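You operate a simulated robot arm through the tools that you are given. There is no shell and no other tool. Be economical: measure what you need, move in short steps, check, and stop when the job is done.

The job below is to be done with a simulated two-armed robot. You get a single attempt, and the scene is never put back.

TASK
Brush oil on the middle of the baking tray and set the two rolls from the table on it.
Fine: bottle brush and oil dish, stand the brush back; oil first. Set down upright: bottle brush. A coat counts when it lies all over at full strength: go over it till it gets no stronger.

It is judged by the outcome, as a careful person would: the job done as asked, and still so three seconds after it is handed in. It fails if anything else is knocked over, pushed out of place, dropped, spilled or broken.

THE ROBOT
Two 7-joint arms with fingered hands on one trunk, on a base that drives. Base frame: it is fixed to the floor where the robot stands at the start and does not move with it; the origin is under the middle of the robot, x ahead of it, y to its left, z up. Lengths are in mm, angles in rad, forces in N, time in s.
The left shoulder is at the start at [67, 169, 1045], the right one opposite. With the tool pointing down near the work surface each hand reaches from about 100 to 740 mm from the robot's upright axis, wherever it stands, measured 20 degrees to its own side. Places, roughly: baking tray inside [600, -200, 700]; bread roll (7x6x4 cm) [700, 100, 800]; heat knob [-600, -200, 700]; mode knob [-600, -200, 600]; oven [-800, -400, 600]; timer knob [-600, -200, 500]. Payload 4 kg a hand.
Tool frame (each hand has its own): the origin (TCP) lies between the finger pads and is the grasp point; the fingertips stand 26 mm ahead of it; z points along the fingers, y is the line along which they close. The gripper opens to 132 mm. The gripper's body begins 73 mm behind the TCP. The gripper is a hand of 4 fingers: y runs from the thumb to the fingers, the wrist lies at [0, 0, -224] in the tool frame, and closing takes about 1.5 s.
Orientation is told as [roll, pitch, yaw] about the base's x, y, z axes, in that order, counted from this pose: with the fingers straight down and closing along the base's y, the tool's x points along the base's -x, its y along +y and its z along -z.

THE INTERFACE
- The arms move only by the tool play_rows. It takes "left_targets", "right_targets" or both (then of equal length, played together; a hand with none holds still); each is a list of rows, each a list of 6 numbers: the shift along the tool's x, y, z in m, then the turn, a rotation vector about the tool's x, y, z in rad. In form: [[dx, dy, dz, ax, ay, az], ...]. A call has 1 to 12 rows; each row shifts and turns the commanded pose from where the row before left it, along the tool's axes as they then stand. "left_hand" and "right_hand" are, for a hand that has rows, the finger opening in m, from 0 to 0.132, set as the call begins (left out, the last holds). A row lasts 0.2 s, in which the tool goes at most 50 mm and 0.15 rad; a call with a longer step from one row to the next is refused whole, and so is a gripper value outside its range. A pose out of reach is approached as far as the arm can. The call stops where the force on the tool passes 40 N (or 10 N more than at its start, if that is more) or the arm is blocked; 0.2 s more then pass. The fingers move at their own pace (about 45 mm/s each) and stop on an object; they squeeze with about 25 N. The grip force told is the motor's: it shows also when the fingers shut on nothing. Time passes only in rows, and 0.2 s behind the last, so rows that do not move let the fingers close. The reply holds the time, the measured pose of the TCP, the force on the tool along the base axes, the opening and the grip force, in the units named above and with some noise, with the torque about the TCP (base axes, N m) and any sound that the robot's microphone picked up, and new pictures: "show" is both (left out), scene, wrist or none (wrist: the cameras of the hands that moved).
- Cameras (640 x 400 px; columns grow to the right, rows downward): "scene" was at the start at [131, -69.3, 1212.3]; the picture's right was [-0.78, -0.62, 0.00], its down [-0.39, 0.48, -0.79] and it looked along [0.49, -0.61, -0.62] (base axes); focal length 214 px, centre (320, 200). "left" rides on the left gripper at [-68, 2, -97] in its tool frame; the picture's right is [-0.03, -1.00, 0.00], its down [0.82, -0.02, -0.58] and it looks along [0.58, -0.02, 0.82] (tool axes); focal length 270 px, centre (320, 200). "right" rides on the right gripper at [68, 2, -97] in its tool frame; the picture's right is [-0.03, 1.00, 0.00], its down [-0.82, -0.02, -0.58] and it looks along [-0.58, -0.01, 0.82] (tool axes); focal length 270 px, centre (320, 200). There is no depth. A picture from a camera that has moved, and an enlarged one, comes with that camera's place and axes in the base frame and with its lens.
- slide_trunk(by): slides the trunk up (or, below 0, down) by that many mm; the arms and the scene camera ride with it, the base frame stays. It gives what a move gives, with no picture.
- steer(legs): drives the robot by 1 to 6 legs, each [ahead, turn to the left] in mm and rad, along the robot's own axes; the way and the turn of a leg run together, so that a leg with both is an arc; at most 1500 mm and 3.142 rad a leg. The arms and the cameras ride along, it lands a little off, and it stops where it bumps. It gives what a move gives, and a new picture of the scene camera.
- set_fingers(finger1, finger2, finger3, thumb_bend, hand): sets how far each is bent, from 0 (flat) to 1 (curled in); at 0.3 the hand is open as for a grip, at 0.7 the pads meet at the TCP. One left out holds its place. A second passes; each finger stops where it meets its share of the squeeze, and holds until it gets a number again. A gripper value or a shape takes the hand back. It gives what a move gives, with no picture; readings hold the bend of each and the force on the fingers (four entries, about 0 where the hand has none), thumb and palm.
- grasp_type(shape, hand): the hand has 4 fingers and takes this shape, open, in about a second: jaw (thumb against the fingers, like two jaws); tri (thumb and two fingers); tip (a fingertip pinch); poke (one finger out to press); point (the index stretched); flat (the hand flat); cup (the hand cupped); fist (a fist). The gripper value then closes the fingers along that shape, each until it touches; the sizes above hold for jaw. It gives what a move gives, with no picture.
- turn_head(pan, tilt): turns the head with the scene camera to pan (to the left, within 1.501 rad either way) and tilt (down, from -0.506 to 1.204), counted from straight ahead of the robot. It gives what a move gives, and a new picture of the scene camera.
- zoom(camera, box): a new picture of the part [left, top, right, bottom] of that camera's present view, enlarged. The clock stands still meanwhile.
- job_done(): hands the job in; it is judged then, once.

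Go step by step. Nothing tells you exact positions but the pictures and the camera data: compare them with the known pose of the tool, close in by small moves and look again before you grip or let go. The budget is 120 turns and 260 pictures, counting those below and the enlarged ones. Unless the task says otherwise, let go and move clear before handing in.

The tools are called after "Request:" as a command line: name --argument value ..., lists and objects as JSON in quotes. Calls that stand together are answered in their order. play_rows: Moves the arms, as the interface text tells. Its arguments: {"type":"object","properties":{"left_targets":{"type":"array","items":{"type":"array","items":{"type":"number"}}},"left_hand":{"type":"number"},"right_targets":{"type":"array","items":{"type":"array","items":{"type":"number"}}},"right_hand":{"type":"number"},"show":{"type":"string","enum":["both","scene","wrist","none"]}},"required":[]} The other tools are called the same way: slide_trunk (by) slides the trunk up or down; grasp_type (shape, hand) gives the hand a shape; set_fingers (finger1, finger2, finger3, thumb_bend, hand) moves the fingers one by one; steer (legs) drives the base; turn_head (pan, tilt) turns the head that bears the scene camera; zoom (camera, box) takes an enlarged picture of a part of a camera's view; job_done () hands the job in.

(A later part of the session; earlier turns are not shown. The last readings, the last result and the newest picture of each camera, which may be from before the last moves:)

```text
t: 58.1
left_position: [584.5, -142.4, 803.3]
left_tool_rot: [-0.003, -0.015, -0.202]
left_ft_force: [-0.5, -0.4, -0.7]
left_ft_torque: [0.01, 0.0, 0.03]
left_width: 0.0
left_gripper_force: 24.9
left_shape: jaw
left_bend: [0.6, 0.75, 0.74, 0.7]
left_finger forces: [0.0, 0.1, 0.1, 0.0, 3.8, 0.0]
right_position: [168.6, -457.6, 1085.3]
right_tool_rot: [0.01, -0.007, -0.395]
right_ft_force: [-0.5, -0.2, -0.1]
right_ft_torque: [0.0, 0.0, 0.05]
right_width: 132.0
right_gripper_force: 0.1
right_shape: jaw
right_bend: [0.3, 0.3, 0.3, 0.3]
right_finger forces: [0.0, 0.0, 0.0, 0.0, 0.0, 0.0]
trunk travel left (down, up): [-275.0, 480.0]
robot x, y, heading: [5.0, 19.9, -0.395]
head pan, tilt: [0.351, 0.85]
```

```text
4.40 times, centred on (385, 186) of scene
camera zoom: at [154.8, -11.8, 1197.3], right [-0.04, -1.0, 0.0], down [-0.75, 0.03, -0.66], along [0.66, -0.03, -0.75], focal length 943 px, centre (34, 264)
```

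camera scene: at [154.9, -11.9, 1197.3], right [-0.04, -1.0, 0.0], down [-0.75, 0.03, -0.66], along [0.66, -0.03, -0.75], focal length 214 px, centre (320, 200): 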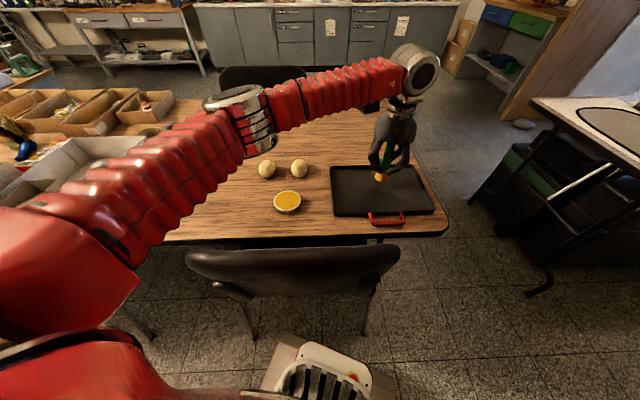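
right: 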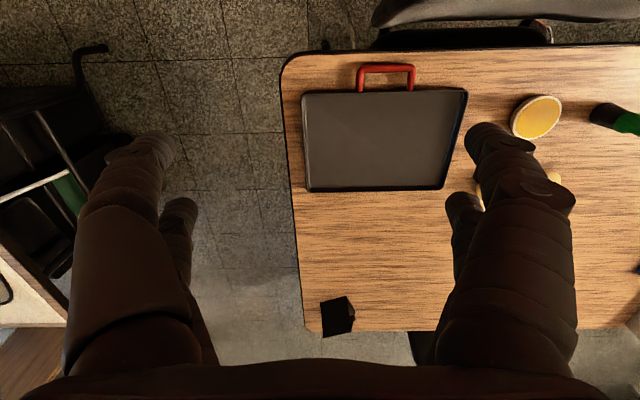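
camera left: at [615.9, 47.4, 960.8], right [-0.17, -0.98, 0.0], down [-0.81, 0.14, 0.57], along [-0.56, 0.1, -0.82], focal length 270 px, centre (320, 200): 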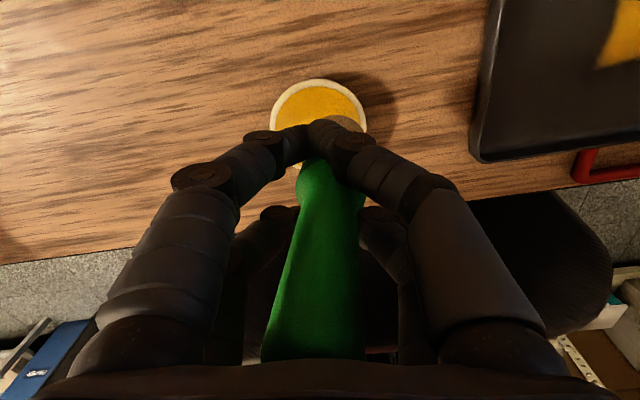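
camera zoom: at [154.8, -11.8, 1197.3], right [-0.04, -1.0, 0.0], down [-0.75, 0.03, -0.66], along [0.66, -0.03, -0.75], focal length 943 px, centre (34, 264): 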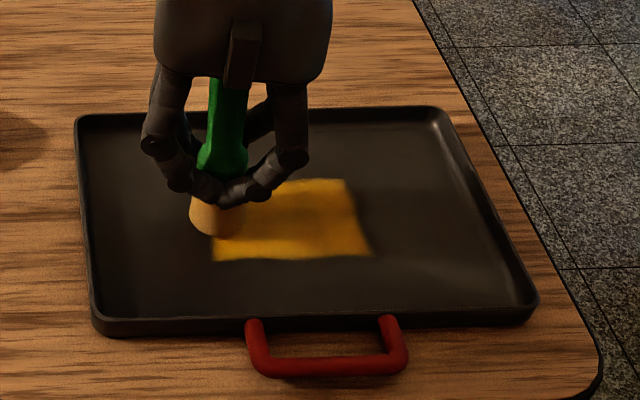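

No contact force now; lower 2 mm and continue.

Request:
play_rows --left_targets '[[0, 0, 0.002, 0, 0, 0], [-0.0057, -0.028, 0, 0, 0, 0], [-0.0057, -0.028, 0, 0, 0, 0], [-0.0057, -0.028, 0, 0, 0, 0], [-0.0057, -0.028, 0, 0, 0, 0], [0.0157, -0.0032, 0, 0, 0, 0], [0.0057, 0.028, 0, 0, 0, 0], [0.0057, 0.028, 0, 0, 0, 0], [0.0057, 0.028, 0, 0, 0, 0], [0.0057, 0.028, 0, 0, 0, 0]]' --show "none"

Request:
zoom --camera "scene" --box '[320, 140, 450, 231]'

```text
t: 60.3
left_position: [568.1, -141.5, 801.7]
left_tool_rot: [-0.003, -0.014, -0.198]
left_ft_force: [0.7, -1.4, 9.0]
left_ft_torque: [-0.16, -0.04, -0.01]
left_width: 0.0
left_gripper_force: 24.9
left_shape: jaw
left_bend: [0.6, 0.75, 0.74, 0.7]
left_finger forces: [0.9, 0.8, 0.0, 0.0, 0.8, 0.0]
right_position: [168.9, -457.1, 1086.5]
right_tool_rot: [0.01, -0.007, -0.396]
right_ft_force: [-0.3, 0.0, -0.9]
right_ft_torque: [0.04, -0.02, 0.0]
right_width: 132.1
right_gripper_force: 0.2
right_shape: jaw
right_bend: [0.3, 0.3, 0.3, 0.3]
right_finger forces: [0.0, 0.0, 0.0, 0.0, 0.0, 0.1]
trunk travel left (down, up): [-275.0, 480.0]
robot x, y, heading: [6.2, 21.1, -0.396]
head pan, tilt: [0.351, 0.85]
```

```text
4.40 times, centred on (385, 186) of scene
camera zoom: at [154.1, -11.3, 1197.5], right [-0.04, -1.0, 0.0], down [-0.75, 0.03, -0.66], along [0.66, -0.03, -0.75], focal length 943 px, centre (34, 264)
```

zoom: 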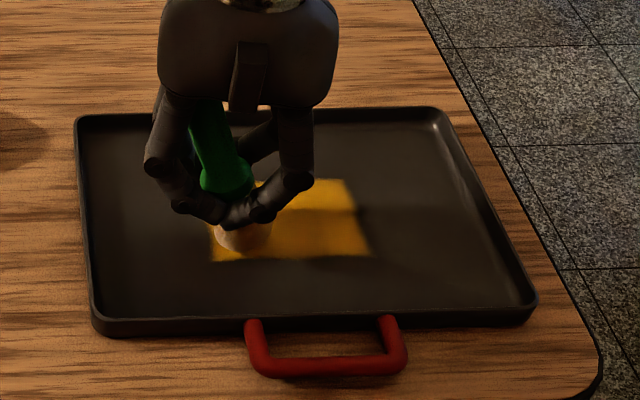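

The brush is tilting in the loose grip. I'll move the hand back −y about 12 mm with the bristle resting, to straighten it, and look.

Request:
play_rows --left_targets '[[-0.0012, -0.006, 0, 0, 0, 0], [-0.0012, -0.006, 0, 0, 0, 0], [0, 0, 0, 0, 0, 0]]' --show "wrist"

Request:
zoom --camera "scene" --box '[330, 140, 410, 220]'

```text
t: 61.1
left_position: [569.7, -153.3, 799.6]
left_tool_rot: [0.001, -0.014, -0.199]
left_ft_force: [-2.0, 3.0, 5.4]
left_ft_torque: [0.11, 0.09, 0.02]
left_width: 0.0
left_gripper_force: 24.7
left_shape: jaw
left_bend: [0.6, 0.75, 0.74, 0.68]
left_finger forces: [0.1, 0.0, 0.0, 0.0, 3.0, 0.1]
right_position: [168.2, -457.2, 1085.8]
right_tool_rot: [0.012, -0.007, -0.397]
right_ft_force: [-0.1, -0.5, -0.1]
right_ft_torque: [0.02, -0.01, -0.03]
right_width: 131.8
right_gripper_force: 0.0
right_shape: jaw
right_bend: [0.3, 0.3, 0.3, 0.3]
right_finger forces: [0.0, 0.0, 0.0, 0.0, 0.0, 0.1]
trunk travel left (down, up): [-275.0, 480.0]
robot x, y, heading: [11.2, 20.2, -0.394]
head pan, tilt: [0.351, 0.85]
camera left: at [634.8, -165.3, 897.9], right [-0.17, -0.98, 0.0], down [-0.81, 0.14, 0.57], along [-0.56, 0.1, -0.82], focal length 270 px, centre (320, 200)
```

left: 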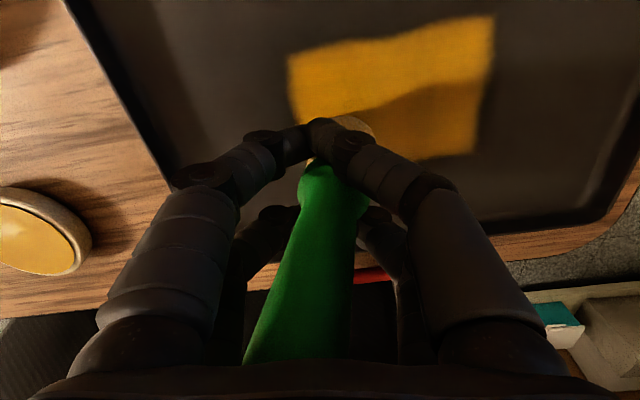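

```text
5.00 times, centred on (370, 180) of scene
camera zoom: at [154.3, -11.5, 1197.3], right [-0.04, -1.0, 0.0], down [-0.75, 0.03, -0.66], along [0.66, -0.03, -0.75], focal length 1072 px, centre (70, 300)
```

zoom: 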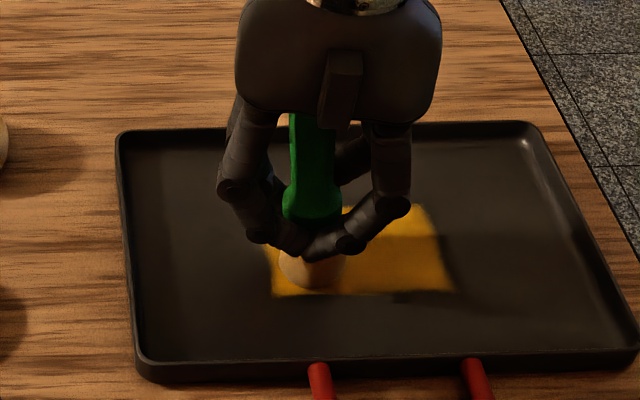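

Nearly upright; 6 mm more, then check.

Request:
play_rows --left_targets '[[-0.0012, -0.006, 0, 0, 0, 0], [0, 0, 0, 0, 0, 0]]' --show "wrist"

Request:
zoom --camera "scene" --box '[330, 140, 410, 220]'

```text
t: 61.7
left_position: [568.3, -160.4, 799.6]
left_tool_rot: [-0.002, -0.015, -0.198]
left_ft_force: [0.0, 2.4, 6.3]
left_ft_torque: [0.12, -0.03, 0.01]
left_width: 0.1
left_gripper_force: 25.4
left_shape: jaw
left_bend: [0.6, 0.75, 0.74, 0.68]
left_finger forces: [0.0, 0.0, 0.0, 0.0, 3.7, 0.0]
right_position: [169.0, -457.6, 1085.8]
right_tool_rot: [0.01, -0.006, -0.395]
right_ft_force: [-0.7, -0.5, -0.2]
right_ft_torque: [-0.02, 0.0, -0.02]
right_width: 132.2
right_gripper_force: 0.0
right_shape: jaw
right_bend: [0.3, 0.3, 0.3, 0.3]
right_finger forces: [0.0, 0.0, 0.0, 0.1, 0.0, 0.0]
trunk travel left (down, up): [-275.0, 480.0]
robot x, y, heading: [4.8, 23.3, -0.395]
head pan, tilt: [0.351, 0.85]
camera left: at [633.9, -171.3, 897.8], right [-0.17, -0.98, 0.0], down [-0.81, 0.14, 0.57], along [-0.56, 0.1, -0.82], focal length 270 px, centre (320, 200)
```

left: 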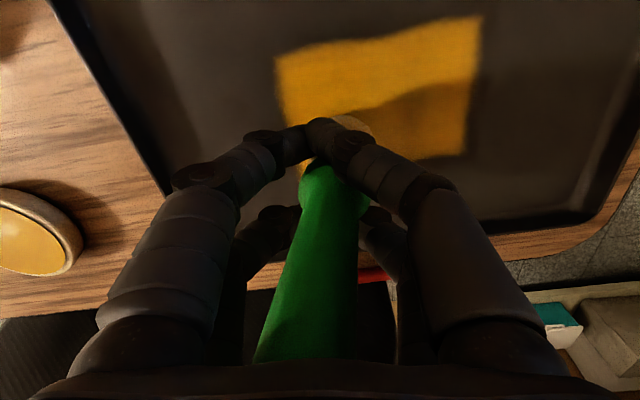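

```text
5.00 times, centred on (370, 180) of scene
camera zoom: at [154.4, -11.4, 1197.3], right [-0.04, -1.0, 0.0], down [-0.75, 0.03, -0.66], along [0.66, -0.03, -0.75], focal length 1072 px, centre (70, 300)
```

zoom: 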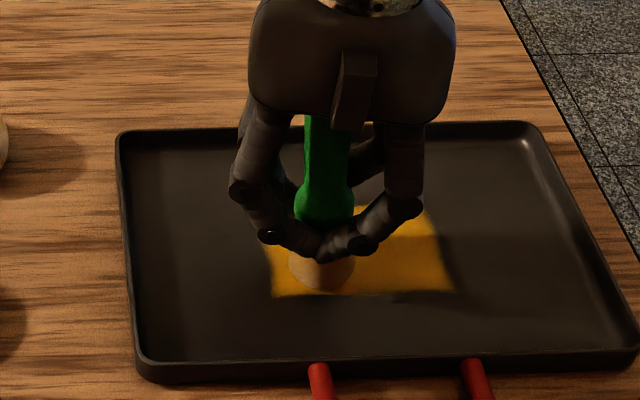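

The brush still leans ~8° in the hand. I'll lift slightly and roll the hand so the brush stands vertical before re-gripping.

Request:
play_rows --left_targets '[[0, 0, -0.006, 0, 0, 0], [0, 0, 0, -0.137, 0.028, 0], [0, 0, 0, 0, 0, 0]]' --show "wrist"

Request:
zoom --camera "scene" --box '[330, 140, 410, 220]'

```text
t: 62.5
left_position: [568.7, -159.6, 806.2]
left_tool_rot: [0.135, 0.014, -0.197]
left_ft_force: [-0.1, 0.6, -0.5]
left_ft_torque: [0.03, 0.0, 0.02]
left_width: 0.0
left_gripper_force: 25.2
left_shape: jaw
left_bend: [0.6, 0.75, 0.74, 0.68]
left_finger forces: [0.0, 0.0, 0.0, 0.0, 1.3, 0.1]
right_position: [168.1, -458.2, 1084.1]
right_tool_rot: [0.011, -0.008, -0.396]
right_ft_force: [1.6, 0.7, 0.1]
right_ft_torque: [-0.04, 0.0, 0.02]
right_width: 131.9
right_gripper_force: 0.1
right_shape: jaw
right_bend: [0.3, 0.3, 0.3, 0.3]
right_finger forces: [0.1, 0.0, 0.1, 0.0, 0.0, 0.1]
trunk travel left (down, up): [-275.0, 480.0]
robot x, y, heading: [4.3, 22.7, -0.391]
head pan, tilt: [0.351, 0.85]
camera left: at [634.5, -184.7, 901.2], right [-0.17, -0.98, -0.14], down [-0.81, 0.06, 0.58], along [-0.56, 0.21, -0.8], focal length 270 px, centre (320, 200)
```

left: 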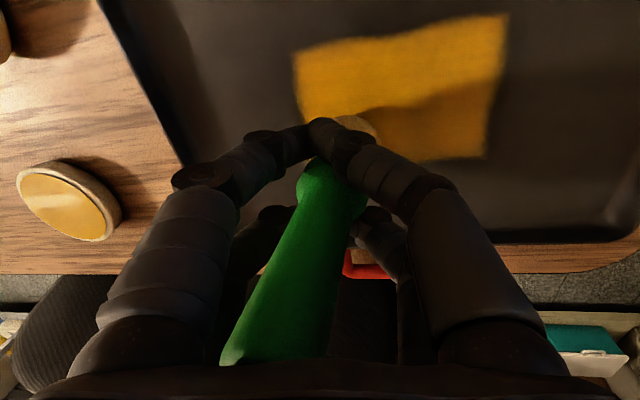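

```text
5.00 times, centred on (370, 180) of scene
camera zoom: at [154.8, -11.8, 1197.2], right [-0.04, -1.0, 0.0], down [-0.75, 0.03, -0.66], along [0.66, -0.03, -0.75], focal length 1072 px, centre (70, 300)
```

zoom: 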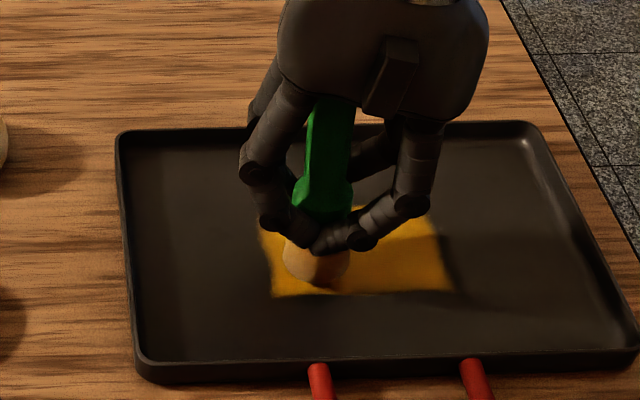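

The brush swings loosely and hangs near vertical. Lower it until the base sits flat.

Request:
play_rows --left_targets '[[0, 0, 0.003, 0, 0, 0], [0, 0, 0.0015, 0, 0, 0], [0, 0, 0.001, 0, 0, 0], [0, 0, 0, 0, 0, 0]]' --show "none"

Request:
zoom --camera "scene" --box '[345, 150, 405, 210]'

```text
t: 63.5
left_position: [567.8, -159.0, 799.4]
left_tool_rot: [0.135, 0.015, -0.197]
left_ft_force: [-0.2, -0.1, 1.2]
left_ft_torque: [0.0, 0.01, 0.0]
left_width: 0.0
left_gripper_force: 25.2
left_shape: jaw
left_bend: [0.6, 0.75, 0.74, 0.68]
left_finger forces: [0.1, 0.0, 0.0, 0.1, 1.5, 0.0]
right_position: [169.5, -457.9, 1085.2]
right_tool_rot: [0.01, -0.007, -0.395]
right_ft_force: [0.2, 0.3, -0.2]
right_ft_torque: [0.01, -0.01, -0.03]
right_width: 132.0
right_gripper_force: 0.0
right_shape: jaw
right_bend: [0.3, 0.3, 0.3, 0.3]
right_finger forces: [0.0, 0.0, 0.0, 0.0, 0.1, 0.0]
trunk travel left (down, up): [-275.0, 480.0]
robot x, y, heading: [5.8, 19.6, -0.397]
head pan, tilt: [0.351, 0.85]
```

```text
6.67 times, centred on (375, 180) of scene
camera zoom: at [154.9, -11.7, 1197.2], right [-0.04, -1.0, 0.0], down [-0.75, 0.03, -0.66], along [0.66, -0.03, -0.75], focal length 1430 px, centre (-47, 333)
```

zoom: 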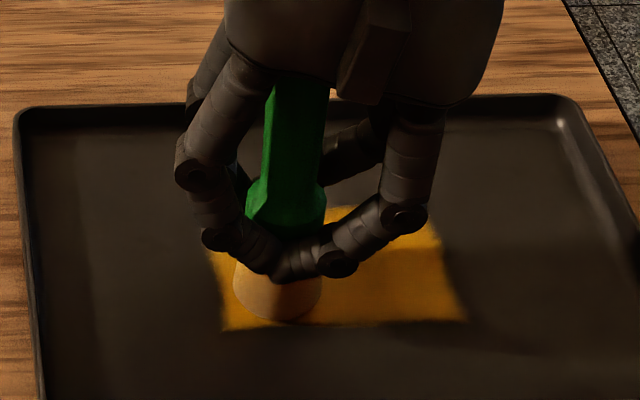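

The base now rests on the tray, near upright. Open the hand to let it stand, then rise and level the hand.

Request:
play_rows --left_targets '[[0, 0, 0, 0, 0, 0], [0, 0, 0, 0, 0, 0], [0, 0, 0, 0, 0, 0], [0, 0, 0, 0, 0, 0], [0, 0, 0, 0, 0, 0], [0, 0, 0, 0, 0, 0], [0, 0, 0, 0, 0, 0], [0, 0, 0, 0, 0, 0]]' --left_hand 0.132 --show "wrist"

Request:
zoom --camera "scene" --box '[345, 150, 405, 210]'

```text
t: 65.3
left_position: [567.3, -158.5, 801.6]
left_tool_rot: [0.135, 0.012, -0.199]
left_ft_force: [-0.3, -1.2, 16.0]
left_ft_torque: [-0.47, 0.1, 0.02]
left_width: 131.9
left_gripper_force: 0.1
left_shape: jaw
left_bend: [0.3, 0.3, 0.3, 0.3]
left_finger forces: [0.0, 0.1, 1.9, 0.0, 1.9, 13.9]
right_position: [167.7, -457.4, 1085.7]
right_tool_rot: [0.011, -0.009, -0.396]
right_ft_force: [0.0, 0.0, -0.1]
right_ft_torque: [-0.02, -0.01, -0.03]
right_width: 131.8
right_gripper_force: 0.1
right_shape: jaw
right_bend: [0.3, 0.3, 0.3, 0.3]
right_finger forces: [0.0, 0.1, 0.0, 0.0, 0.0, 0.0]
trunk travel left (down, up): [-275.0, 480.0]
robot x, y, heading: [6.5, 23.9, -0.396]
head pan, tilt: [0.351, 0.85]
camera left: at [633.4, -183.5, 897.5], right [-0.17, -0.98, -0.13], down [-0.81, 0.06, 0.58], along [-0.56, 0.21, -0.8], focal length 270 px, centre (320, 200)
```

left: 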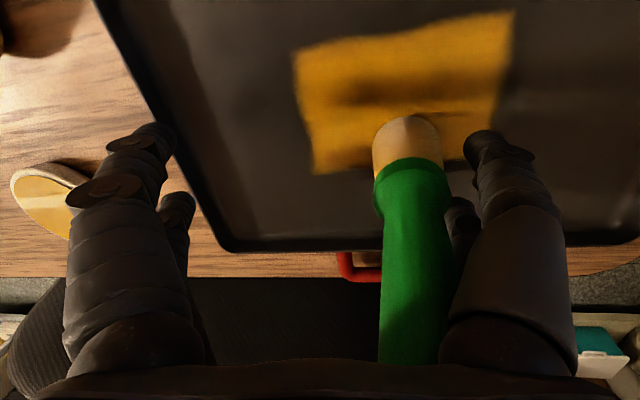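

```text
6.67 times, centred on (375, 180) of scene
camera zoom: at [153.6, -11.4, 1197.5], right [-0.04, -1.0, 0.0], down [-0.75, 0.03, -0.66], along [0.66, -0.03, -0.75], focal length 1430 px, centre (-47, 333)
```

zoom: 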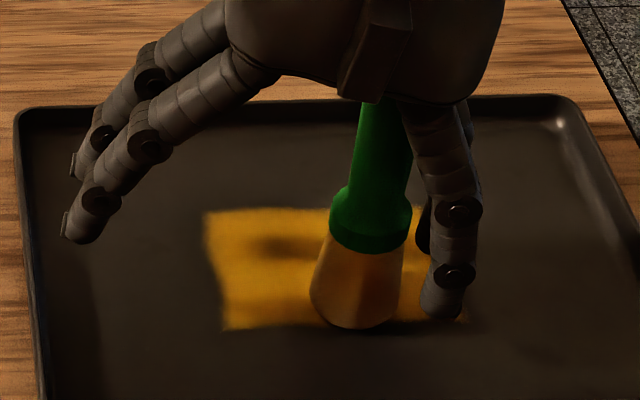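

Opening dragged the brush to the −y side and its top touches the palm; it still stands. Raise slowly straight up.

Request:
play_rows --left_targets '[[0, 0.0003, -0.002, 0, 0, 0], [0, 0.0004, -0.003, 0, 0, 0], [0, 0.0007, -0.005, 0, 0, 0], [0, 0, 0, 0, 0, 0]]' --show "wrist"

Request:
zoom --camera "scene" --box '[345, 150, 405, 210]'

```text
t: 66.3
left_position: [570.3, -158.2, 809.9]
left_tool_rot: [0.137, 0.014, -0.198]
left_ft_force: [0.1, 0.8, 0.1]
left_ft_torque: [-0.02, 0.04, 0.02]
left_width: 131.9
left_gripper_force: 0.2
left_shape: jaw
left_bend: [0.3, 0.3, 0.3, 0.3]
left_finger forces: [0.0, 0.0, 0.0, 0.1, 0.1, 0.1]
right_position: [170.8, -458.5, 1084.8]
right_tool_rot: [0.009, -0.006, -0.397]
right_ft_force: [0.6, 0.0, 1.1]
right_ft_torque: [0.02, 0.03, -0.01]
right_width: 132.3
right_gripper_force: 0.0
right_shape: jaw
right_bend: [0.3, 0.3, 0.3, 0.3]
right_finger forces: [0.0, 0.0, 0.1, 0.0, 0.0, 0.0]
trunk travel left (down, up): [-275.0, 480.0]
robot x, y, heading: [5.0, 15.7, -0.392]
head pan, tilt: [0.351, 0.85]
camera left: at [637.1, -182.5, 905.6], right [-0.17, -0.98, -0.14], down [-0.81, 0.06, 0.58], along [-0.56, 0.21, -0.8], focal length 270 px, centre (320, 200)
```

left: 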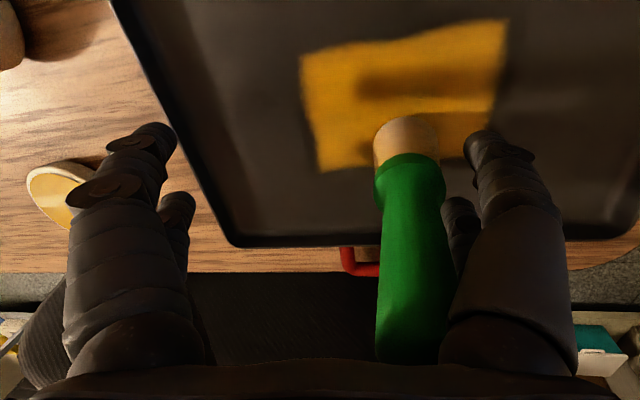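

```text
6.67 times, centred on (375, 180) of scene
camera zoom: at [155.0, -11.8, 1197.2], right [-0.04, -1.0, 0.0], down [-0.75, 0.03, -0.66], along [0.66, -0.03, -0.75], focal length 1430 px, centre (-47, 333)
```

zoom: 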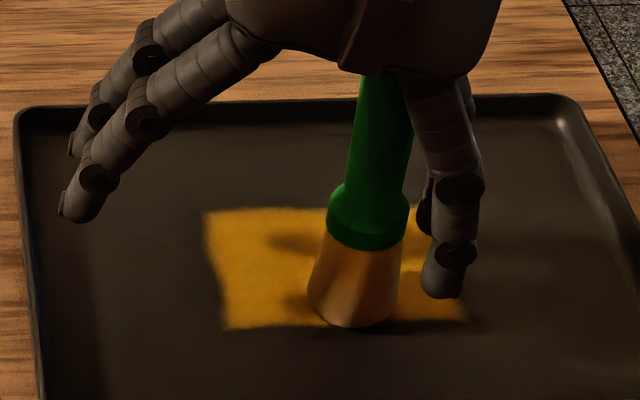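

The brush now stands free on the tray. Raise 30 mm, level the hand and centre it over the brush.

Request:
play_rows --left_targets '[[0, 0.002, -0.015, 0, 0, 0], [0, 0.004, -0.03, 0, 0, 0], [0, 0.004, -0.03, 0, 0, 0], [0, 0, 0, 0.13, -0.02, 0], [0, -0.02, 0, 0, 0, 0], [0, -0.02, 0, 0, 0, 0], [0, 0, 0, 0, 0, 0]]' --show "wrist"

Request:
zoom --camera "scene" --box '[345, 130, 425, 210]'

```text
t: 67.9
left_position: [563.5, -196.6, 885.6]
left_tool_rot: [0.005, -0.007, -0.198]
left_ft_force: [-0.2, 0.6, 0.6]
left_ft_torque: [0.02, 0.02, 0.01]
left_width: 132.0
left_gripper_force: 0.1
left_shape: jaw
left_bend: [0.3, 0.3, 0.3, 0.3]
left_finger forces: [0.0, 0.0, 0.0, 0.0, 0.1, 0.0]
right_position: [168.7, -457.6, 1085.2]
right_tool_rot: [0.011, -0.007, -0.396]
right_ft_force: [-0.1, 0.3, -0.5]
right_ft_torque: [0.01, 0.01, -0.01]
right_width: 132.0
right_gripper_force: 0.1
right_shape: jaw
right_bend: [0.3, 0.3, 0.3, 0.3]
right_finger forces: [0.0, 0.0, 0.0, 0.0, 0.0, 0.1]
trunk travel left (down, up): [-275.0, 480.0]
robot x, y, heading: [8.1, 21.3, -0.392]
head pan, tilt: [0.351, 0.85]
camera left: at [629.4, -209.7, 984.5], right [-0.17, -0.98, -0.01], down [-0.81, 0.14, 0.57], along [-0.56, 0.1, -0.82], focal length 270 px, centre (320, 200)
```

left: 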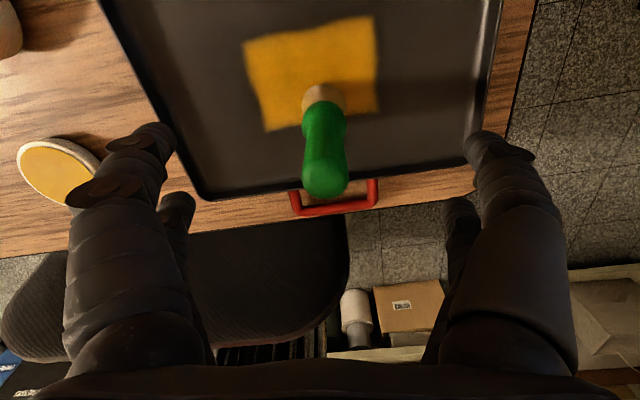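

```text
5.00 times, centred on (385, 170) of scene
camera zoom: at [155.0, -11.5, 1197.2], right [-0.04, -1.0, 0.0], down [-0.75, 0.03, -0.66], along [0.66, -0.03, -0.75], focal length 1072 px, centre (-5, 350)
```

zoom: 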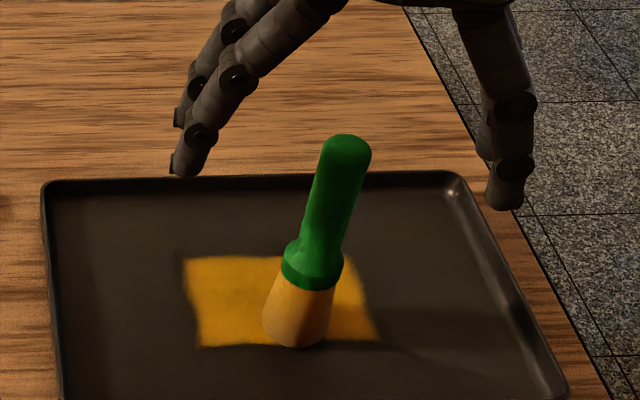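

The brush stands upright at about (563.5,-200). Align and descend to TCP z≈811, so the pads cover the collar more fully, then close.

Request:
play_rows --left_targets '[[-0.0014, -0.0018, 0.02, 0, 0, 0], [0, 0, 0.025, 0, 0, 0], [0, 0, 0.02, 0, 0, 0], [0, 0, 0.009, 0, 0, 0], [0, 0, 0, 0, 0, 0]]' --show "wrist"

```text
t: 69.1
left_position: [564.2, -201.7, 811.6]
left_tool_rot: [0.006, -0.007, -0.198]
left_ft_force: [-0.1, 0.7, 0.6]
left_ft_torque: [0.0, -0.01, 0.04]
left_width: 132.0
left_gripper_force: 0.0
left_shape: jaw
left_bend: [0.3, 0.3, 0.3, 0.3]
left_finger forces: [0.1, 0.0, 0.0, 0.0, 0.0, 0.0]
right_position: [170.5, -457.1, 1086.0]
right_tool_rot: [0.011, -0.007, -0.397]
right_ft_force: [0.4, 0.8, 0.4]
right_ft_torque: [-0.02, 0.03, -0.01]
right_width: 132.1
right_gripper_force: 0.0
right_shape: jaw
right_bend: [0.3, 0.3, 0.3, 0.3]
right_finger forces: [0.0, 0.1, 0.0, 0.0, 0.0, 0.0]
trunk travel left (down, up): [-275.0, 480.0]
robot x, y, heading: [4.6, 19.6, -0.395]
head pan, tilt: [0.351, 0.85]
camera left: at [630.9, -213.1, 909.1], right [-0.17, -0.98, -0.01], down [-0.81, 0.14, 0.57], along [-0.56, 0.1, -0.82], focal length 270 px, centre (320, 200)
```

left: 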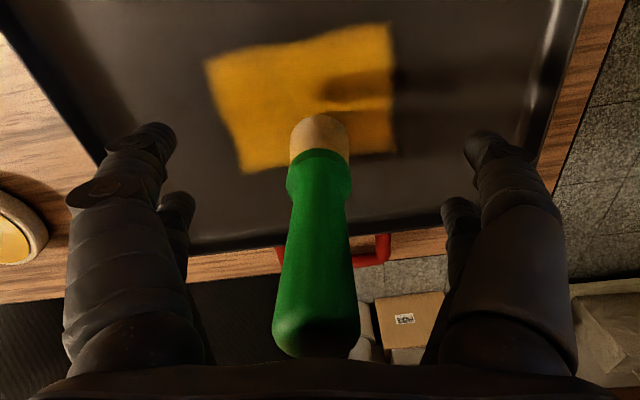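

Request:
play_rows --left_targets '[[0, 0, 0, 0, 0, 0], [0, 0, 0, 0, 0, 0], [0, 0, 0, 0, 0, 0], [0, 0, 0, 0, 0, 0], [0, 0, 0, 0, 0, 0], [0, 0, 0, 0, 0, 0], [0, 0, 0, 0, 0, 0], [0, 0, 0, 0, 0, 0], [0, 0, 0, 0, 0, 0]]' --left_hand 0.0 --show "wrist"

Request:
zoom --camera "scene" --box '[345, 140, 415, 210]'

```text
t: 71.1
left_position: [563.5, -200.3, 811.1]
left_tool_rot: [0.006, -0.007, -0.199]
left_ft_force: [-0.5, -0.5, 0.9]
left_ft_torque: [-0.03, 0.02, 0.04]
left_width: 2.9
left_gripper_force: 24.9
left_shape: jaw
left_bend: [0.71, 0.72, 0.71, 0.72]
left_finger forces: [28.0, 19.9, 21.6, 0.1, 0.0, 0.1]
right_position: [170.0, -457.8, 1085.8]
right_tool_rot: [0.01, -0.007, -0.396]
right_ft_force: [0.2, -0.2, -0.6]
right_ft_torque: [0.0, 0.02, 0.0]
right_width: 131.8
right_gripper_force: 0.1
right_shape: jaw
right_bend: [0.3, 0.3, 0.3, 0.3]
right_finger forces: [0.0, 0.0, 0.1, 0.1, 0.0, 0.0]
trunk travel left (down, up): [-275.0, 480.0]
robot x, y, heading: [7.8, 21.3, -0.392]
head pan, tilt: [0.351, 0.85]
camera left: at [631.0, -213.0, 909.1], right [-0.17, -0.98, -0.01], down [-0.81, 0.14, 0.57], along [-0.56, 0.1, -0.82], focal length 270 px, centre (320, 200)
```

left: 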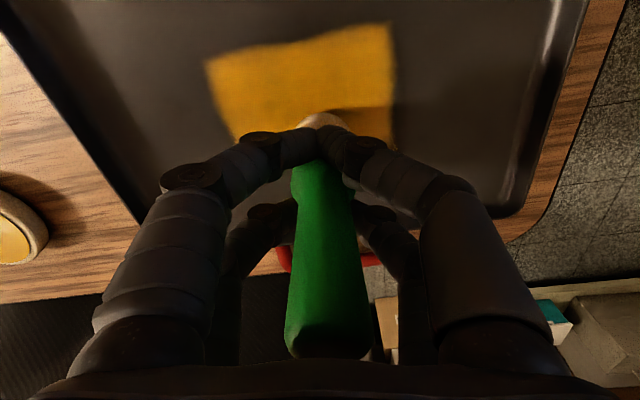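

```text
5.71 times, centred on (380, 175) of scene
camera zoom: at [154.9, -11.8, 1197.2], right [-0.04, -1.0, 0.0], down [-0.75, 0.03, -0.66], along [0.66, -0.03, -0.75], focal length 1226 px, centre (-23, 343)
```

zoom: 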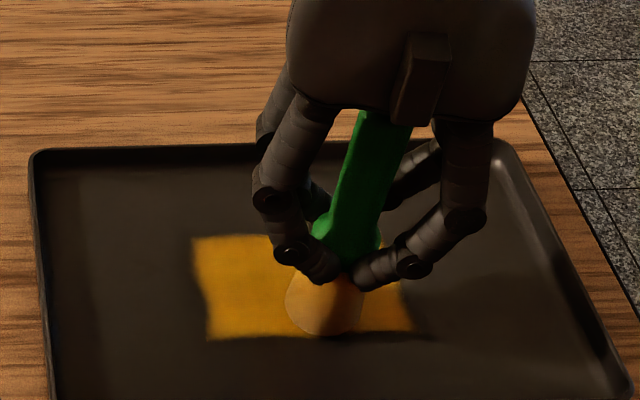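

Now all three fingers press at 20+ N: a firm grip. Brush touches the tray at TCP≈811. Re-dip: lift and go over the dish.

Request:
play_rows --left_targets '[[0, 0, -0.02, 0, 0, 0], [0, 0, -0.035, 0, 0, 0], [0.0114, 0.0421, 0, 0, 0, 0], [0.0114, 0.0421, 0, 0, 0, 0], [0.0114, 0.0421, 0, 0, 0, 0], [0.0114, 0.0421, 0, 0, 0, 0], [0.0114, 0.0421, 0, 0, 0, 0], [0.0111, 0.0421, 0, 0, 0, 0], [0, 0, 0.02, 0, 0, 0], [0, 0, 0, 0, 0, 0]]' --show "none"

Request:
zoom --camera "scene" --box '[220, 110, 350, 230]'

Request:
zoom --camera "scene" --box '[340, 155, 420, 225]'

```text
t: 73.3
left_position: [545.2, 59.9, 847.5]
left_tool_rot: [0.006, -0.007, -0.201]
left_ft_force: [0.3, -0.1, -0.4]
left_ft_torque: [0.03, 0.01, -0.02]
left_width: 2.6
left_gripper_force: 25.6
left_shape: jaw
left_bend: [0.71, 0.72, 0.71, 0.72]
left_finger forces: [29.4, 20.5, 22.7, 0.1, 0.1, 0.0]
right_position: [168.2, -457.8, 1085.8]
right_tool_rot: [0.011, -0.007, -0.396]
right_ft_force: [-0.3, 0.8, 0.2]
right_ft_torque: [0.01, 0.0, -0.03]
right_width: 131.8
right_gripper_force: 0.0
right_shape: jaw
right_bend: [0.3, 0.3, 0.3, 0.3]
right_finger forces: [0.0, 0.1, 0.1, 0.0, 0.1, 0.0]
trunk travel left (down, up): [-275.0, 480.0]
robot x, y, heading: [5.9, 21.3, -0.391]
head pan, tilt: [0.351, 0.85]
```

```text
3.33 times, centred on (285, 170) of scene
camera zoom: at [154.5, -11.7, 1197.3], right [-0.04, -1.0, 0.0], down [-0.75, 0.03, -0.66], along [0.66, -0.03, -0.75], focal length 715 px, centre (437, 300)
```

zoom: 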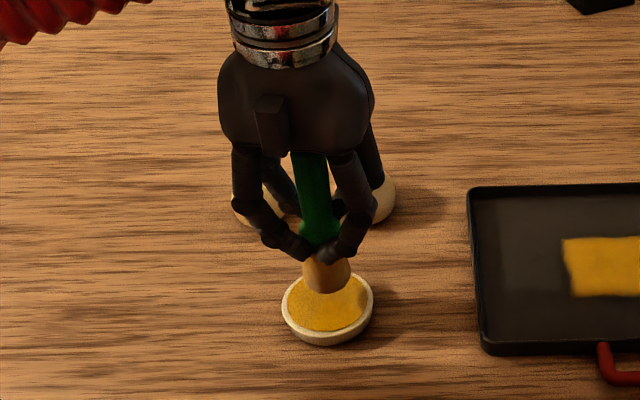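

```text
5.71 times, centred on (380, 190) of scene
camera zoom: at [154.5, -11.7, 1197.3], right [-0.04, -1.0, 0.0], down [-0.75, 0.03, -0.66], along [0.66, -0.03, -0.75], focal length 1226 px, centre (-23, 257)
```

zoom: 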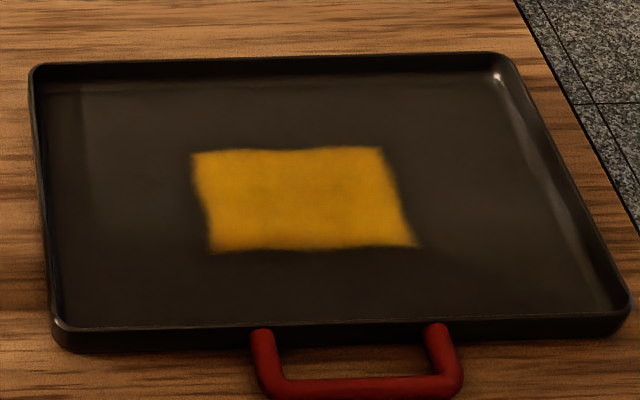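

Brush is centred over the dish. Dip gently.

Request:
play_rows --left_targets '[[0, 0, 0.016, 0, 0, 0], [0, 0, 0.004, 0, 0, 0], [0, 0, 0.0015, 0, 0, 0], [0, 0, 0.0015, 0, 0, 0], [0, 0, 0, 0, 0, 0]]' --show "none"

Request:
zoom --camera "scene" --box '[250, 160, 330, 230]'

```text
t: 74.5
left_position: [546.3, 61.3, 825.1]
left_tool_rot: [0.006, -0.008, -0.198]
left_ft_force: [0.4, -0.5, -0.8]
left_ft_torque: [0.04, 0.01, -0.01]
left_width: 2.6
left_gripper_force: 25.1
left_shape: jaw
left_bend: [0.71, 0.72, 0.71, 0.72]
left_finger forces: [30.1, 20.6, 22.8, 0.0, 0.0, 0.0]
right_position: [169.2, -458.2, 1085.1]
right_tool_rot: [0.01, -0.008, -0.396]
right_ft_force: [0.7, -1.0, -0.3]
right_ft_torque: [0.02, 0.0, 0.0]
right_width: 132.1
right_gripper_force: 0.1
right_shape: jaw
right_bend: [0.3, 0.3, 0.3, 0.3]
right_finger forces: [0.0, 0.1, 0.0, 0.0, 0.1, 0.0]
trunk travel left (down, up): [-275.0, 480.0]
robot x, y, heading: [7.4, 20.2, -0.398]
head pan, tilt: [0.351, 0.85]
```

```text
5.71 times, centred on (290, 195) of scene
camera zoom: at [154.8, -11.7, 1197.3], right [-0.04, -1.0, 0.0], down [-0.75, 0.03, -0.66], along [0.66, -0.03, -0.75], focal length 1226 px, centre (491, 229)
```

zoom: 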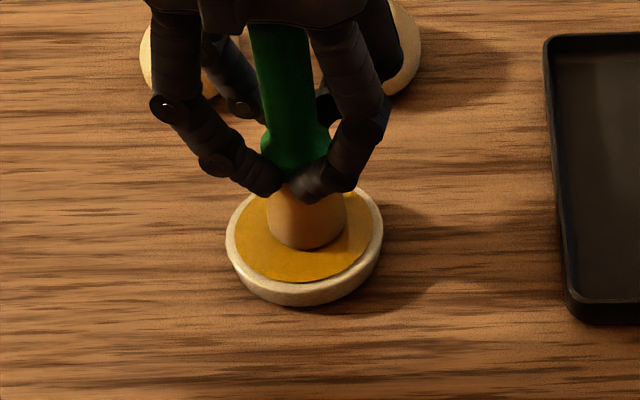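

Request:
play_rows --left_targets '[[0, 0, 0.001, 0, 0, 0], [0, 0, 0.001, 0, 0, 0], [0, 0, 0.001, 0, 0, 0], [0, 0, 0, 0, 0, 0]]' --show "none"

Request:
zoom --camera "scene" --box '[250, 160, 330, 230]'

```text
t: 75.5
left_position: [545.6, 60.9, 824.5]
left_tool_rot: [0.006, -0.009, -0.198]
left_ft_force: [4.2, -0.5, 11.0]
left_ft_torque: [-0.01, 0.02, -0.04]
left_width: 2.8
left_gripper_force: 25.0
left_shape: jaw
left_bend: [0.71, 0.72, 0.72, 0.72]
left_finger forces: [33.1, 21.1, 23.2, 0.0, 0.0, 0.0]
right_position: [168.5, -458.5, 1085.6]
right_tool_rot: [0.012, -0.008, -0.396]
right_ft_force: [0.3, -0.3, 0.6]
right_ft_torque: [-0.01, 0.0, 0.01]
right_width: 132.0
right_gripper_force: 0.1
right_shape: jaw
right_bend: [0.3, 0.3, 0.3, 0.3]
right_finger forces: [0.1, 0.1, 0.0, 0.0, 0.0, 0.0]
trunk travel left (down, up): [-275.0, 480.0]
robot x, y, heading: [1.6, 20.2, -0.397]
head pan, tilt: [0.351, 0.85]
```

```text
5.71 times, centred on (290, 195) of scene
camera zoom: at [154.1, -11.6, 1197.5], right [-0.04, -1.0, 0.0], down [-0.75, 0.03, -0.66], along [0.66, -0.03, -0.75], focal length 1226 px, centre (491, 229)
```

zoom: 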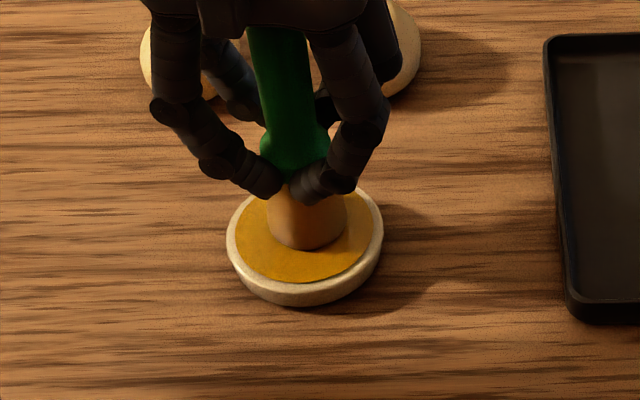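

Dipped (11 N). Lift and move to the far-left corner of the patch, just above the tray floor.

Request:
play_rows --left_targets '[[0, 0, 0, 0, 0, 0], [0, 0, -0.015, 0, 0, 0], [0, 0, -0.025, 0, 0, 0], [-0.0204, -0.03175, 0, 0, 0, 0], [-0.0204, -0.03175, 0, 0, 0, 0], [-0.0204, -0.03175, 0, 0, 0, 0], [-0.0204, -0.03175, 0, 0, 0, 0], [-0.0204, -0.03175, 0, 0, 0, 0], [-0.0204, -0.03175, 0, 0, 0, 0], [0, 0, 0.03, 0, 0, 0], [0, 0, 0.02, 0, 0, 0], [0, 0, 0.002, 0, 0, 0]]' --show "none"

Request:
zoom --camera "scene" --box '[320, 140, 450, 231]'

```text
t: 78.1
left_position: [629.2, -150.1, 810.3]
left_tool_rot: [0.005, -0.006, -0.198]
left_ft_force: [-0.1, 0.3, 1.7]
left_ft_torque: [-0.02, 0.03, -0.03]
left_width: 2.7
left_gripper_force: 24.8
left_shape: jaw
left_bend: [0.71, 0.72, 0.72, 0.72]
left_finger forces: [33.0, 22.3, 24.1, 0.1, 0.0, 0.0]
right_position: [169.8, -458.0, 1085.9]
right_tool_rot: [0.011, -0.008, -0.395]
right_ft_force: [0.2, 1.1, 0.1]
right_ft_torque: [-0.04, -0.02, 0.04]
right_width: 132.3
right_gripper_force: 0.0
right_shape: jaw
right_bend: [0.3, 0.3, 0.3, 0.3]
right_finger forces: [0.0, 0.0, 0.0, 0.0, 0.1, 0.0]
trunk travel left (down, up): [-275.0, 480.0]
robot x, y, heading: [4.9, 17.9, -0.393]
head pan, tilt: [0.351, 0.85]
```

```text
4.40 times, centred on (385, 186) of scene
camera zoom: at [154.6, -11.8, 1197.3], right [-0.04, -1.0, 0.0], down [-0.75, 0.03, -0.66], along [0.66, -0.03, -0.75], focal length 943 px, centre (34, 264)
```

zoom: 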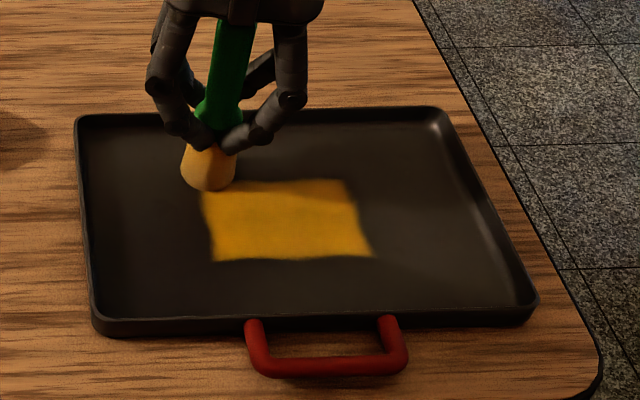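

Just touching. Lower 0.7 mm and sweep.

Request:
play_rows --left_targets '[[0, 0, 0.0007, 0, 0, 0], [-0.0054, -0.0265, 0, 0, 0, 0], [-0.0054, -0.0265, 0, 0, 0, 0], [-0.0054, -0.0265, 0, 0, 0, 0], [-0.0054, -0.0265, 0, 0, 0, 0], [0.0157, -0.0032, 0, 0, 0, 0], [0.0054, 0.0265, 0, 0, 0, 0], [0.0054, 0.0265, 0, 0, 0, 0], [0.0054, 0.0265, 0, 0, 0, 0], [0.0054, 0.0265, 0, 0, 0, 0], [0.0157, -0.0032, 0, 0, 0, 0]]' --show "none"

Request:
play_rows --left_targets '[[-0.0054, -0.0265, 0, 0, 0, 0], [-0.0054, -0.0265, 0, 0, 0, 0], [-0.0054, -0.0265, 0, 0, 0, 0], [-0.0054, -0.0265, 0, 0, 0, 0], [0.0157, -0.0032, 0, 0, 0, 0], [0.0054, 0.0265, 0, 0, 0, 0], [0.0054, 0.0265, 0, 0, 0, 0], [0.0054, 0.0265, 0, 0, 0, 0], [0.0054, 0.0265, 0, 0, 0, 0], [0.0157, -0.0032, 0, 0, 0, 0]]' --show "none"

Request:
zoom --camera "scene" --box '[320, 140, 450, 231]'

```text
t: 80.5
left_position: [597.8, -148.1, 809.6]
left_tool_rot: [0.005, -0.009, -0.199]
left_ft_force: [3.8, 0.8, 14.9]
left_ft_torque: [0.01, 0.0, 0.04]
left_width: 2.6
left_gripper_force: 24.9
left_shape: jaw
left_bend: [0.71, 0.72, 0.72, 0.72]
left_finger forces: [39.0, 23.4, 26.8, 0.0, 0.0, 0.0]
right_position: [168.4, -457.8, 1086.0]
right_tool_rot: [0.01, -0.008, -0.395]
right_ft_force: [-0.4, -0.5, 0.2]
right_ft_torque: [0.0, -0.05, -0.02]
right_width: 132.2
right_gripper_force: 0.0
right_shape: jaw
right_bend: [0.3, 0.3, 0.3, 0.3]
right_finger forces: [0.1, 0.0, 0.0, 0.0, 0.0, 0.0]
trunk travel left (down, up): [-275.0, 480.0]
robot x, y, heading: [7.0, 20.5, -0.393]
head pan, tilt: [0.351, 0.85]
```

```text
t: 82.7
left_position: [563.9, -150.0, 808.2]
left_tool_rot: [0.004, -0.009, -0.2]
left_ft_force: [1.7, -0.4, 5.5]
left_ft_torque: [-0.02, 0.0, 0.0]
left_width: 2.4
left_gripper_force: 24.7
left_shape: jaw
left_bend: [0.71, 0.72, 0.72, 0.73]
left_finger forces: [38.4, 23.5, 27.4, 0.1, 0.0, 0.1]
right_position: [168.9, -458.1, 1086.2]
right_tool_rot: [0.01, -0.007, -0.397]
right_ft_force: [-0.3, 0.0, 0.9]
right_ft_torque: [0.02, 0.0, 0.02]
right_width: 131.8
right_gripper_force: 0.1
right_shape: jaw
right_bend: [0.3, 0.3, 0.3, 0.3]
right_finger forces: [0.0, 0.0, 0.0, 0.1, 0.1, 0.0]
trunk travel left (down, up): [-275.0, 480.0]
robot x, y, heading: [7.6, 22.0, -0.393]
head pan, tilt: [0.351, 0.85]
```

```text
4.40 times, centred on (385, 186) of scene
camera zoom: at [154.5, -11.6, 1197.4], right [-0.04, -1.0, 0.0], down [-0.75, 0.03, -0.66], along [0.66, -0.03, -0.75], focal length 943 px, centre (34, 264)
```

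zoom: 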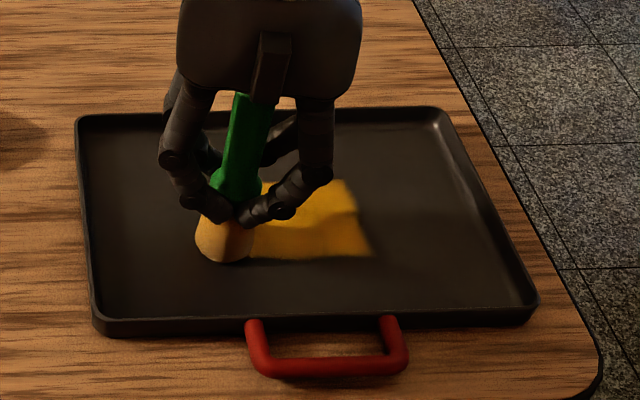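

Grip stays firm. Sweep the near edge twice, then lift aside and inspect.

Request:
play_rows --left_targets '[[-0.0054, -0.0265, 0, 0, 0, 0], [-0.0054, -0.0265, 0, 0, 0, 0], [-0.0054, -0.0265, 0, 0, 0, 0], [-0.0054, -0.0265, 0, 0, 0, 0], [-0.006, 0.0012, 0, 0, 0, 0], [0.0054, 0.0265, 0, 0, 0, 0], [0.0054, 0.0265, 0, 0, 0, 0], [0.0054, 0.0265, 0, 0, 0, 0], [0.0054, 0.0265, 0, 0, 0, 0], [0, 0, -0.03, 0, 0, 0], [0.01, 0.04, -0.02, 0, 0, 0], [0.01, 0.045, 0, 0, 0, 0]]' --show "none"

Request:
play_rows --left_targets '[[0.01, 0.045, 0, 0, 0, 0], [0.01, 0.045, 0, 0, 0, 0], [0.004, 0.02, 0, 0, 0, 0], [0, 0, 0, 0, 0, 0]]' --show "none"

Request:
zoom --camera "scene" --box '[340, 155, 420, 225]'

Request:
zoom --camera "scene" --box '[220, 110, 350, 230]'

```text
t: 85.3
left_position: [570.3, -64.1, 859.0]
left_tool_rot: [0.005, -0.005, -0.199]
left_ft_force: [-0.1, 1.2, -0.2]
left_ft_torque: [-0.02, 0.06, 0.01]
left_width: 2.3
left_gripper_force: 24.8
left_shape: jaw
left_bend: [0.71, 0.72, 0.72, 0.73]
left_finger forces: [37.8, 23.9, 27.0, 0.0, 0.0, 0.0]
right_position: [168.5, -457.8, 1086.1]
right_tool_rot: [0.009, -0.006, -0.396]
right_ft_force: [1.1, 0.1, -0.2]
right_ft_torque: [-0.01, 0.01, 0.0]
right_width: 131.8
right_gripper_force: 0.0
right_shape: jaw
right_bend: [0.3, 0.3, 0.3, 0.3]
right_finger forces: [0.0, 0.0, 0.0, 0.0, 0.0, 0.0]
trunk travel left (down, up): [-275.0, 480.0]
robot x, y, heading: [4.2, 22.3, -0.392]
head pan, tilt: [0.351, 0.85]
```

```text
t: 86.3
left_position: [568.9, 51.1, 858.0]
left_tool_rot: [0.004, -0.007, -0.198]
left_ft_force: [0.4, -1.3, 0.0]
left_ft_torque: [0.02, 0.0, -0.01]
left_width: 2.5
left_gripper_force: 24.8
left_shape: jaw
left_bend: [0.71, 0.72, 0.72, 0.73]
left_finger forces: [37.2, 23.3, 26.9, 0.0, 0.0, 0.0]
right_position: [169.2, -457.1, 1084.6]
right_tool_rot: [0.012, -0.008, -0.396]
right_ft_force: [0.0, -0.2, 0.7]
right_ft_torque: [0.03, 0.01, -0.04]
right_width: 131.9
right_gripper_force: 0.1
right_shape: jaw
right_bend: [0.3, 0.3, 0.3, 0.3]
right_finger forces: [0.0, 0.0, 0.1, 0.0, 0.1, 0.0]
trunk travel left (down, up): [-275.0, 480.0]
robot x, y, heading: [7.3, 21.3, -0.386]
head pan, tilt: [0.351, 0.85]
```

```text
5.71 times, centred on (380, 190) of scene
camera zoom: at [154.9, -11.6, 1197.2], right [-0.04, -1.0, 0.0], down [-0.75, 0.03, -0.66], along [0.66, -0.03, -0.75], focal length 1226 px, centre (-23, 257)
```

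zoom: 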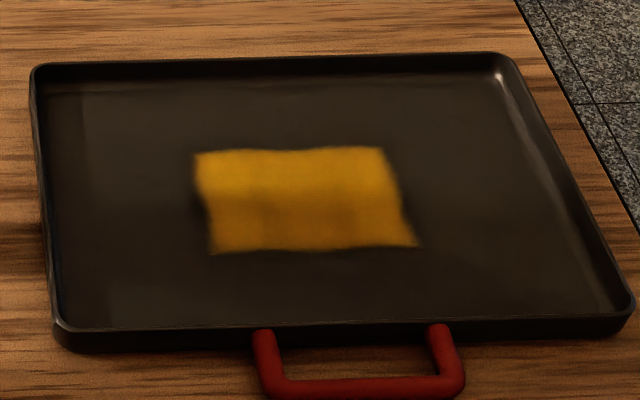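

```text
3.33 times, centred on (285, 170) of scene
camera zoom: at [154.9, -11.6, 1197.2], right [-0.04, -1.0, 0.0], down [-0.75, 0.03, -0.66], along [0.66, -0.03, -0.75], focal length 715 px, centre (437, 300)
```

zoom: 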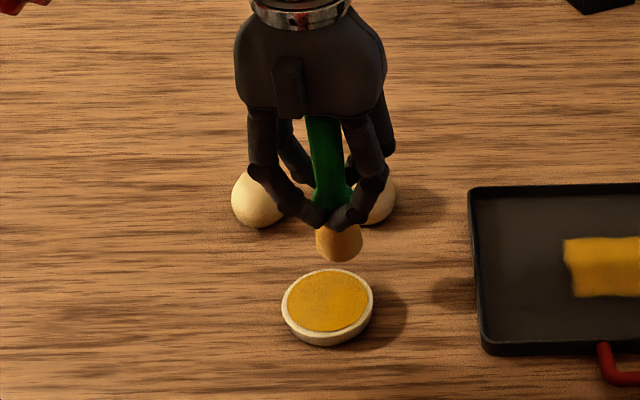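

The near half looks a bit darker, maybe the hand's shadow. I'll move the hand farther off to judge the coat.

Request:
play_rows --left_targets '[[0.007, 0.034, -0.01, 0, 0, 0], [0.007, 0.034, -0.01, 0, 0, 0], [0.007, 0.034, -0.01, 0, 0, 0], [0.007, 0.034, -0.01, 0, 0, 0], [0, 0, 0, 0, 0, 0]]' --show "none"

Request:
zoom --camera "scene" --box '[350, 165, 410, 215]'

```text
t: 87.5
left_position: [565.5, 189.9, 902.0]
left_tool_rot: [0.005, -0.005, -0.198]
left_ft_force: [-0.2, -0.3, -0.9]
left_ft_torque: [-0.01, -0.01, -0.02]
left_width: 1.8
left_gripper_force: 25.4
left_shape: jaw
left_bend: [0.71, 0.72, 0.72, 0.73]
left_finger forces: [36.9, 23.4, 26.6, 0.0, 0.0, 0.0]
right_position: [168.9, -458.0, 1085.2]
right_tool_rot: [0.011, -0.007, -0.395]
right_ft_force: [-0.4, 0.0, -0.3]
right_ft_torque: [0.01, -0.01, -0.02]
right_width: 132.1
right_gripper_force: 0.0
right_shape: jaw
right_bend: [0.3, 0.3, 0.3, 0.3]
right_finger forces: [0.1, 0.0, 0.0, 0.0, 0.0, 0.0]
trunk travel left (down, up): [-275.0, 480.0]
robot x, y, heading: [6.2, 19.1, -0.399]
head pan, tilt: [0.351, 0.85]
```

```text
8.00 times, centred on (380, 190) of scene
camera zoom: at [155.0, -11.7, 1197.2], right [-0.04, -1.0, 0.0], down [-0.75, 0.03, -0.66], along [0.66, -0.03, -0.75], focal length 1716 px, centre (-160, 280)
```

zoom: 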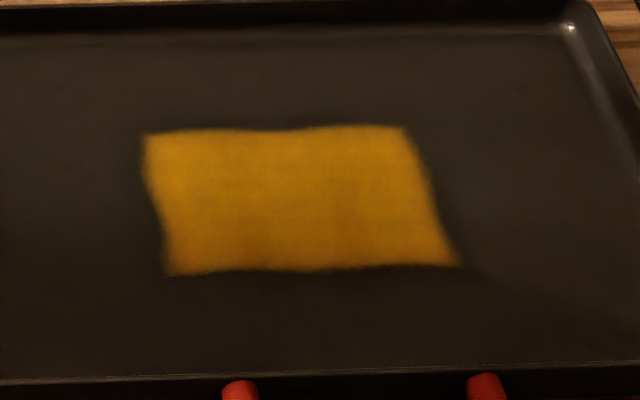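

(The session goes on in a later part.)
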